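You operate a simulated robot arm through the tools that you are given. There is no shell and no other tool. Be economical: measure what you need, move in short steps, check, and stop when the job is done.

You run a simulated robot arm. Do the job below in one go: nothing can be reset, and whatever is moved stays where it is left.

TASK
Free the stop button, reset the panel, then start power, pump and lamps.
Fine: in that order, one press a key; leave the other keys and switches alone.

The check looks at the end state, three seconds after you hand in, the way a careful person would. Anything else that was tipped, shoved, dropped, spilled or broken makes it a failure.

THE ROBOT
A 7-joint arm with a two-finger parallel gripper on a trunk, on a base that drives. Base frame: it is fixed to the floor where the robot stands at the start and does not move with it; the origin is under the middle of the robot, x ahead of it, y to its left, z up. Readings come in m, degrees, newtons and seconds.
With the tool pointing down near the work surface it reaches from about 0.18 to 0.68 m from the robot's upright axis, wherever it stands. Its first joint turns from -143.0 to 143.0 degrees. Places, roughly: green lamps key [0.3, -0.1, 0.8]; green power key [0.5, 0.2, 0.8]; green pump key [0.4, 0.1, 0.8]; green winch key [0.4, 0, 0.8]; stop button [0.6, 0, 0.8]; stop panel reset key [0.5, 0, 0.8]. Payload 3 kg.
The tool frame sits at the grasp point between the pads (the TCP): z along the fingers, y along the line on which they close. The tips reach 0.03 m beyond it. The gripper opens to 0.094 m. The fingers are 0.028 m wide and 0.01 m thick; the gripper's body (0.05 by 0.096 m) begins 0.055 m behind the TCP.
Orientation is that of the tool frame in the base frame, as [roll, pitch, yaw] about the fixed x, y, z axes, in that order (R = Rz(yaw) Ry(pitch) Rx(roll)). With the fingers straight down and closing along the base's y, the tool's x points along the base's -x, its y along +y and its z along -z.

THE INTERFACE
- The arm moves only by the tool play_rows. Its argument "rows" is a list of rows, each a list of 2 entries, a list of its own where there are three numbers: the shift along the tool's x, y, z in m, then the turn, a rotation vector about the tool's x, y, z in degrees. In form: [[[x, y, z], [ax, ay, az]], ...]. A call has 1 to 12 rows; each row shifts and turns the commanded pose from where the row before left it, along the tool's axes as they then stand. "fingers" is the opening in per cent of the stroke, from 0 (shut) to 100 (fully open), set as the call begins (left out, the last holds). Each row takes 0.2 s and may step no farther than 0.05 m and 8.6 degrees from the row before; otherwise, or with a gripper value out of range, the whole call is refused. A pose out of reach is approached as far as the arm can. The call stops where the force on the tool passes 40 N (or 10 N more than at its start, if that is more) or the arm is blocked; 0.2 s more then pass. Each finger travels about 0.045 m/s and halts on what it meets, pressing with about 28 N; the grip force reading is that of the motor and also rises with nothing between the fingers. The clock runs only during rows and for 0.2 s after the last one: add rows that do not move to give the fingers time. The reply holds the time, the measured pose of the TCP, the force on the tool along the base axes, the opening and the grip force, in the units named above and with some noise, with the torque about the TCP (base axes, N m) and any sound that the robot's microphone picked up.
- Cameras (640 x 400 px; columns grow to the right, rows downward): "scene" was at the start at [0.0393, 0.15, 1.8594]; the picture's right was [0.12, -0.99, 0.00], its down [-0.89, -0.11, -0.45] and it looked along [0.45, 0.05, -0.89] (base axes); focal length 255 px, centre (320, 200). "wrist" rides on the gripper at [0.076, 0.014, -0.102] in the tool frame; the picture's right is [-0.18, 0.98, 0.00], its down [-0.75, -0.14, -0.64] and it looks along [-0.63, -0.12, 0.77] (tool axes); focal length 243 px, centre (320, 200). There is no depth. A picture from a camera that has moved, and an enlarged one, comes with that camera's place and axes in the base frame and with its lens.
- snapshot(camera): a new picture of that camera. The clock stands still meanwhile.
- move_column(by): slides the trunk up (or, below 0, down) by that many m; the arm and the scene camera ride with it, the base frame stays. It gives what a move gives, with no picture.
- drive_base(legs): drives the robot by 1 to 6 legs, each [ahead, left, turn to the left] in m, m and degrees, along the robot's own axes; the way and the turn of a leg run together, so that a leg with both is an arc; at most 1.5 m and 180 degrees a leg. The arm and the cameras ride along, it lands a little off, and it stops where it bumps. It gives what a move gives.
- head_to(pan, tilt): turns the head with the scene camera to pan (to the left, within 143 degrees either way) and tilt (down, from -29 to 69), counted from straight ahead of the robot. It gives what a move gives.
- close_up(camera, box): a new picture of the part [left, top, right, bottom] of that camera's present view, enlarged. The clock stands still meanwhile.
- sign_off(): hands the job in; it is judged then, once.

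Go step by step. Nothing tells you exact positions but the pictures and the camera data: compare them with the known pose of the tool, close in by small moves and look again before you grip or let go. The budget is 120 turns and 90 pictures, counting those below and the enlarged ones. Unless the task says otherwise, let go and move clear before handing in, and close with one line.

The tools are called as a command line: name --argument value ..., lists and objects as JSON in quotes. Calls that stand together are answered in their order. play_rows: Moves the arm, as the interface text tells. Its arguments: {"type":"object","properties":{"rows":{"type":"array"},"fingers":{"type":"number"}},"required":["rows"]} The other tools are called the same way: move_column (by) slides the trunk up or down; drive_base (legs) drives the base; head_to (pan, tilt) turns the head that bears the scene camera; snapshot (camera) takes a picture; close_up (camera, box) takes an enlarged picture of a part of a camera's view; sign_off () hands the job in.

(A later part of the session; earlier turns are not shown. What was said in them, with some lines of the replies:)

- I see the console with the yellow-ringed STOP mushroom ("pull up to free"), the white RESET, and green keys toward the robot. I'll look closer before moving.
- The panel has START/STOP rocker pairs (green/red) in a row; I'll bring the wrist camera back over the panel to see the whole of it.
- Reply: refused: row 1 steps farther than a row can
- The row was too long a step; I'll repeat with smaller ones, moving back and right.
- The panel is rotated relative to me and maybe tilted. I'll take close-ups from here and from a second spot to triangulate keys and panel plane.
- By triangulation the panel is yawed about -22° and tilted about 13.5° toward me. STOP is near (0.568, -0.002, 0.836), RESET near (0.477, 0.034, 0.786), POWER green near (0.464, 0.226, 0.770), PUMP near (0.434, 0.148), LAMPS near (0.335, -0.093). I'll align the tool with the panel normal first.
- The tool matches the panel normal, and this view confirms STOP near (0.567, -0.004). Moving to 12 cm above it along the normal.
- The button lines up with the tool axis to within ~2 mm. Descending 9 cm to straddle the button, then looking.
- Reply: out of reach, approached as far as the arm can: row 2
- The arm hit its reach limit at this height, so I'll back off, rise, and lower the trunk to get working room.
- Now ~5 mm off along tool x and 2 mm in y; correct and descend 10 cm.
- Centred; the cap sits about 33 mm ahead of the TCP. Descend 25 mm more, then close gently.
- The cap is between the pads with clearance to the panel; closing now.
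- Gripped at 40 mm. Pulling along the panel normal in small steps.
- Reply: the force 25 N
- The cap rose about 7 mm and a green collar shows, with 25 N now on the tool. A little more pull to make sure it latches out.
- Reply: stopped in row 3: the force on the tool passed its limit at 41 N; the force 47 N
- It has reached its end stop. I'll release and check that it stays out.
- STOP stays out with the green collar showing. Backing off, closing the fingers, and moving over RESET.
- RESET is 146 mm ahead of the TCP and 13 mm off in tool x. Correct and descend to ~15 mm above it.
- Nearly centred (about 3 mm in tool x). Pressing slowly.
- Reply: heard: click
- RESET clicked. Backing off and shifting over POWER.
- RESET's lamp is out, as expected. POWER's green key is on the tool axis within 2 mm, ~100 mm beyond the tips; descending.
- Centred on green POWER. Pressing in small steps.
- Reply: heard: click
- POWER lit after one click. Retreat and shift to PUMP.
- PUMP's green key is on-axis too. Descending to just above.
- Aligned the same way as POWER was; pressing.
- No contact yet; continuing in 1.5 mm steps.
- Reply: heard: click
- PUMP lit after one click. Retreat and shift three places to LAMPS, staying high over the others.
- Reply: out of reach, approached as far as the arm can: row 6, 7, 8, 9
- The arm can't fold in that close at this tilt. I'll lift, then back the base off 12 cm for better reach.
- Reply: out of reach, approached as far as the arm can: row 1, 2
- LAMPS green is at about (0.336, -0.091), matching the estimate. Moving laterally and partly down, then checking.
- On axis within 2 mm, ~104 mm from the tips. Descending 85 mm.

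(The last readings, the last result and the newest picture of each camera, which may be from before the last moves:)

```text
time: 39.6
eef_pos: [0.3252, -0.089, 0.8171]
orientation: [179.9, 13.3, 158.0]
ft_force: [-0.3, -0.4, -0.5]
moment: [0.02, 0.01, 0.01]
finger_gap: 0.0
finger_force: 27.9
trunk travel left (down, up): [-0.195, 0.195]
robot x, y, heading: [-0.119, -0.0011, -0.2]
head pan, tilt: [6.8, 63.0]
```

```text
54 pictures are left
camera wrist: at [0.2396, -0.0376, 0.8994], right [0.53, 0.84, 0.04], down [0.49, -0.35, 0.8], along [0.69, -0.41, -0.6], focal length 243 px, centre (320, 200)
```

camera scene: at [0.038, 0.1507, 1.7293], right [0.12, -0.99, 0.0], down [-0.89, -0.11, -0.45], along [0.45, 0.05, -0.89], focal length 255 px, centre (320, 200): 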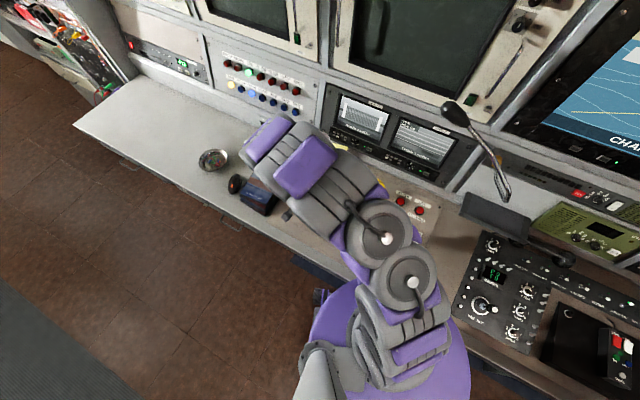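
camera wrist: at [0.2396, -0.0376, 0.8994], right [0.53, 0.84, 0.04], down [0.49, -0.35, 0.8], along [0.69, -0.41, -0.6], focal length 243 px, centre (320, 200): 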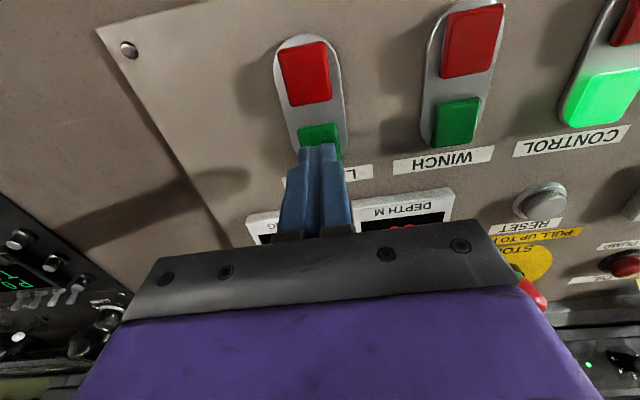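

Same picture as the other keys; pressing in small steps.

play_rows --rows '[[[0, 0, 0.004], [0, 0, 0]], [[0, 0, 0.003], [0, 0, 0]], [[0, 0, 0.003], [0, 0, 0]], [[0, 0, 0.002], [0, 0, 0]], [[0, 0, 0.0015], [0, 0, 0]], [[0, 0, 0.0015], [0, 0, 0]], [[0, 0, 0], [0, 0, 0]]]'

close_up --camera "wrist" --box '[220, 20, 420, 200]'

```text
time: 41.2
eef_pos: [0.3288, -0.0865, 0.8025]
orientation: [180.0, 13.4, 158.0]
ft_force: [0.4, -1.8, 5.4]
moment: [0.0, -0.02, 0.0]
finger_gap: 0.0
finger_force: 29.0
trunk travel left (down, up): [-0.195, 0.195]
robot x, y, heading: [-0.1201, 0.0009, -0.0]
head pan, tilt: [6.8, 63.0]
heard: click
```

```text
2.22 times, centred on (320, 110) of wrist
camera zoom: at [0.2424, -0.038, 0.8845], right [0.53, 0.84, 0.04], down [0.49, -0.35, 0.8], along [0.69, -0.41, -0.6], focal length 539 px, centre (320, 400)
```

zoom: 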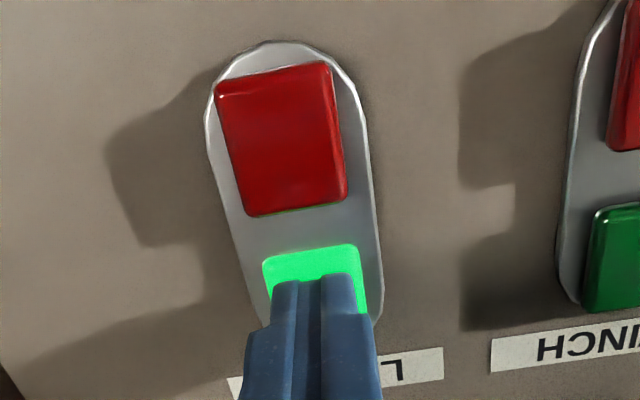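

LAMPS lit after one click. Retreating and viewing the whole panel.

play_rows --rows '[[[0, 0, -0.02], [0, 0, 0]], [[0, 0, -0.04], [0, 0, 0]], [[0, 0, -0.045], [0, 0, 0]], [[0, 0, -0.045], [0, 0, 0]], [[0, 0, -0.045], [0, 0, 0]], [[0, 0, 0], [0, 0, 0]], [[0, 0, 0], [0, 0, 0]]]'

snapshot --camera "wrist"

snapshot --camera "scene"

```text
time: 42.8
eef_pos: [0.2854, -0.0739, 0.9921]
orientation: [179.9, 13.3, 158.0]
ft_force: [0.2, 0.4, 0.0]
moment: [0.03, -0.01, 0.0]
finger_gap: 0.0
finger_force: 27.9
trunk travel left (down, up): [-0.195, 0.195]
robot x, y, heading: [-0.1184, -0.0011, -0.1]
head pan, tilt: [6.8, 63.0]
```

```text
52 pictures are left
camera wrist: at [0.1999, -0.0243, 1.0748], right [0.53, 0.84, 0.04], down [0.49, -0.35, 0.8], along [0.69, -0.41, -0.6], focal length 243 px, centre (320, 200)
```

wrist: 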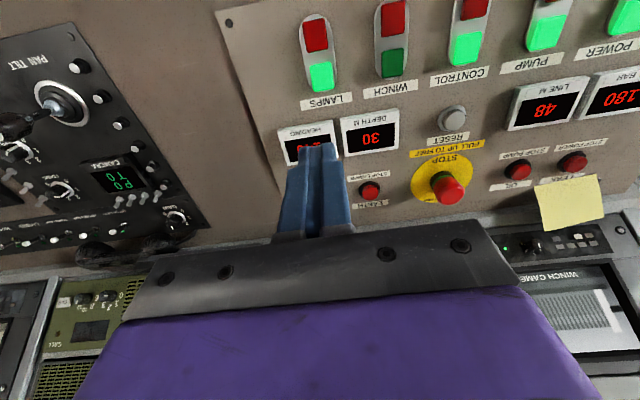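

```text
51 pictures are left
camera scene: at [-0.0817, 0.1463, 1.7297], right [0.12, -0.99, 0.0], down [-0.89, -0.11, -0.45], along [0.45, 0.05, -0.89], focal length 255 px, centre (320, 200)
```

scene: 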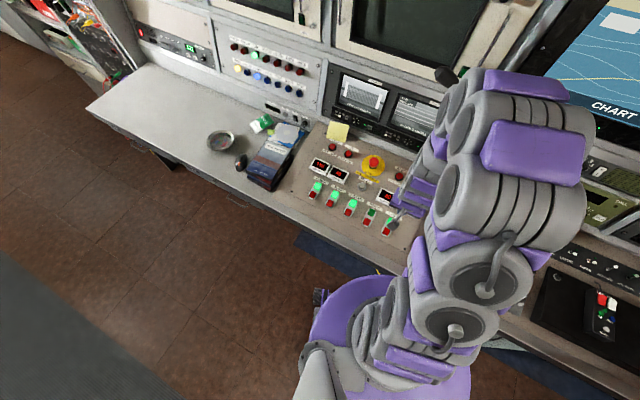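

STOP is out with its green collar showing, RESET is dark, and POWER, PUMP and LAMPS are lit (CONTROL still lit, WINCH unlit and untouched). The arm is clear, so I'm handing in.

sign_off

```text
The job is handed in.
```

The stop button is freed, the panel is reset, and power, pump and lamps were started in that order with one press each.
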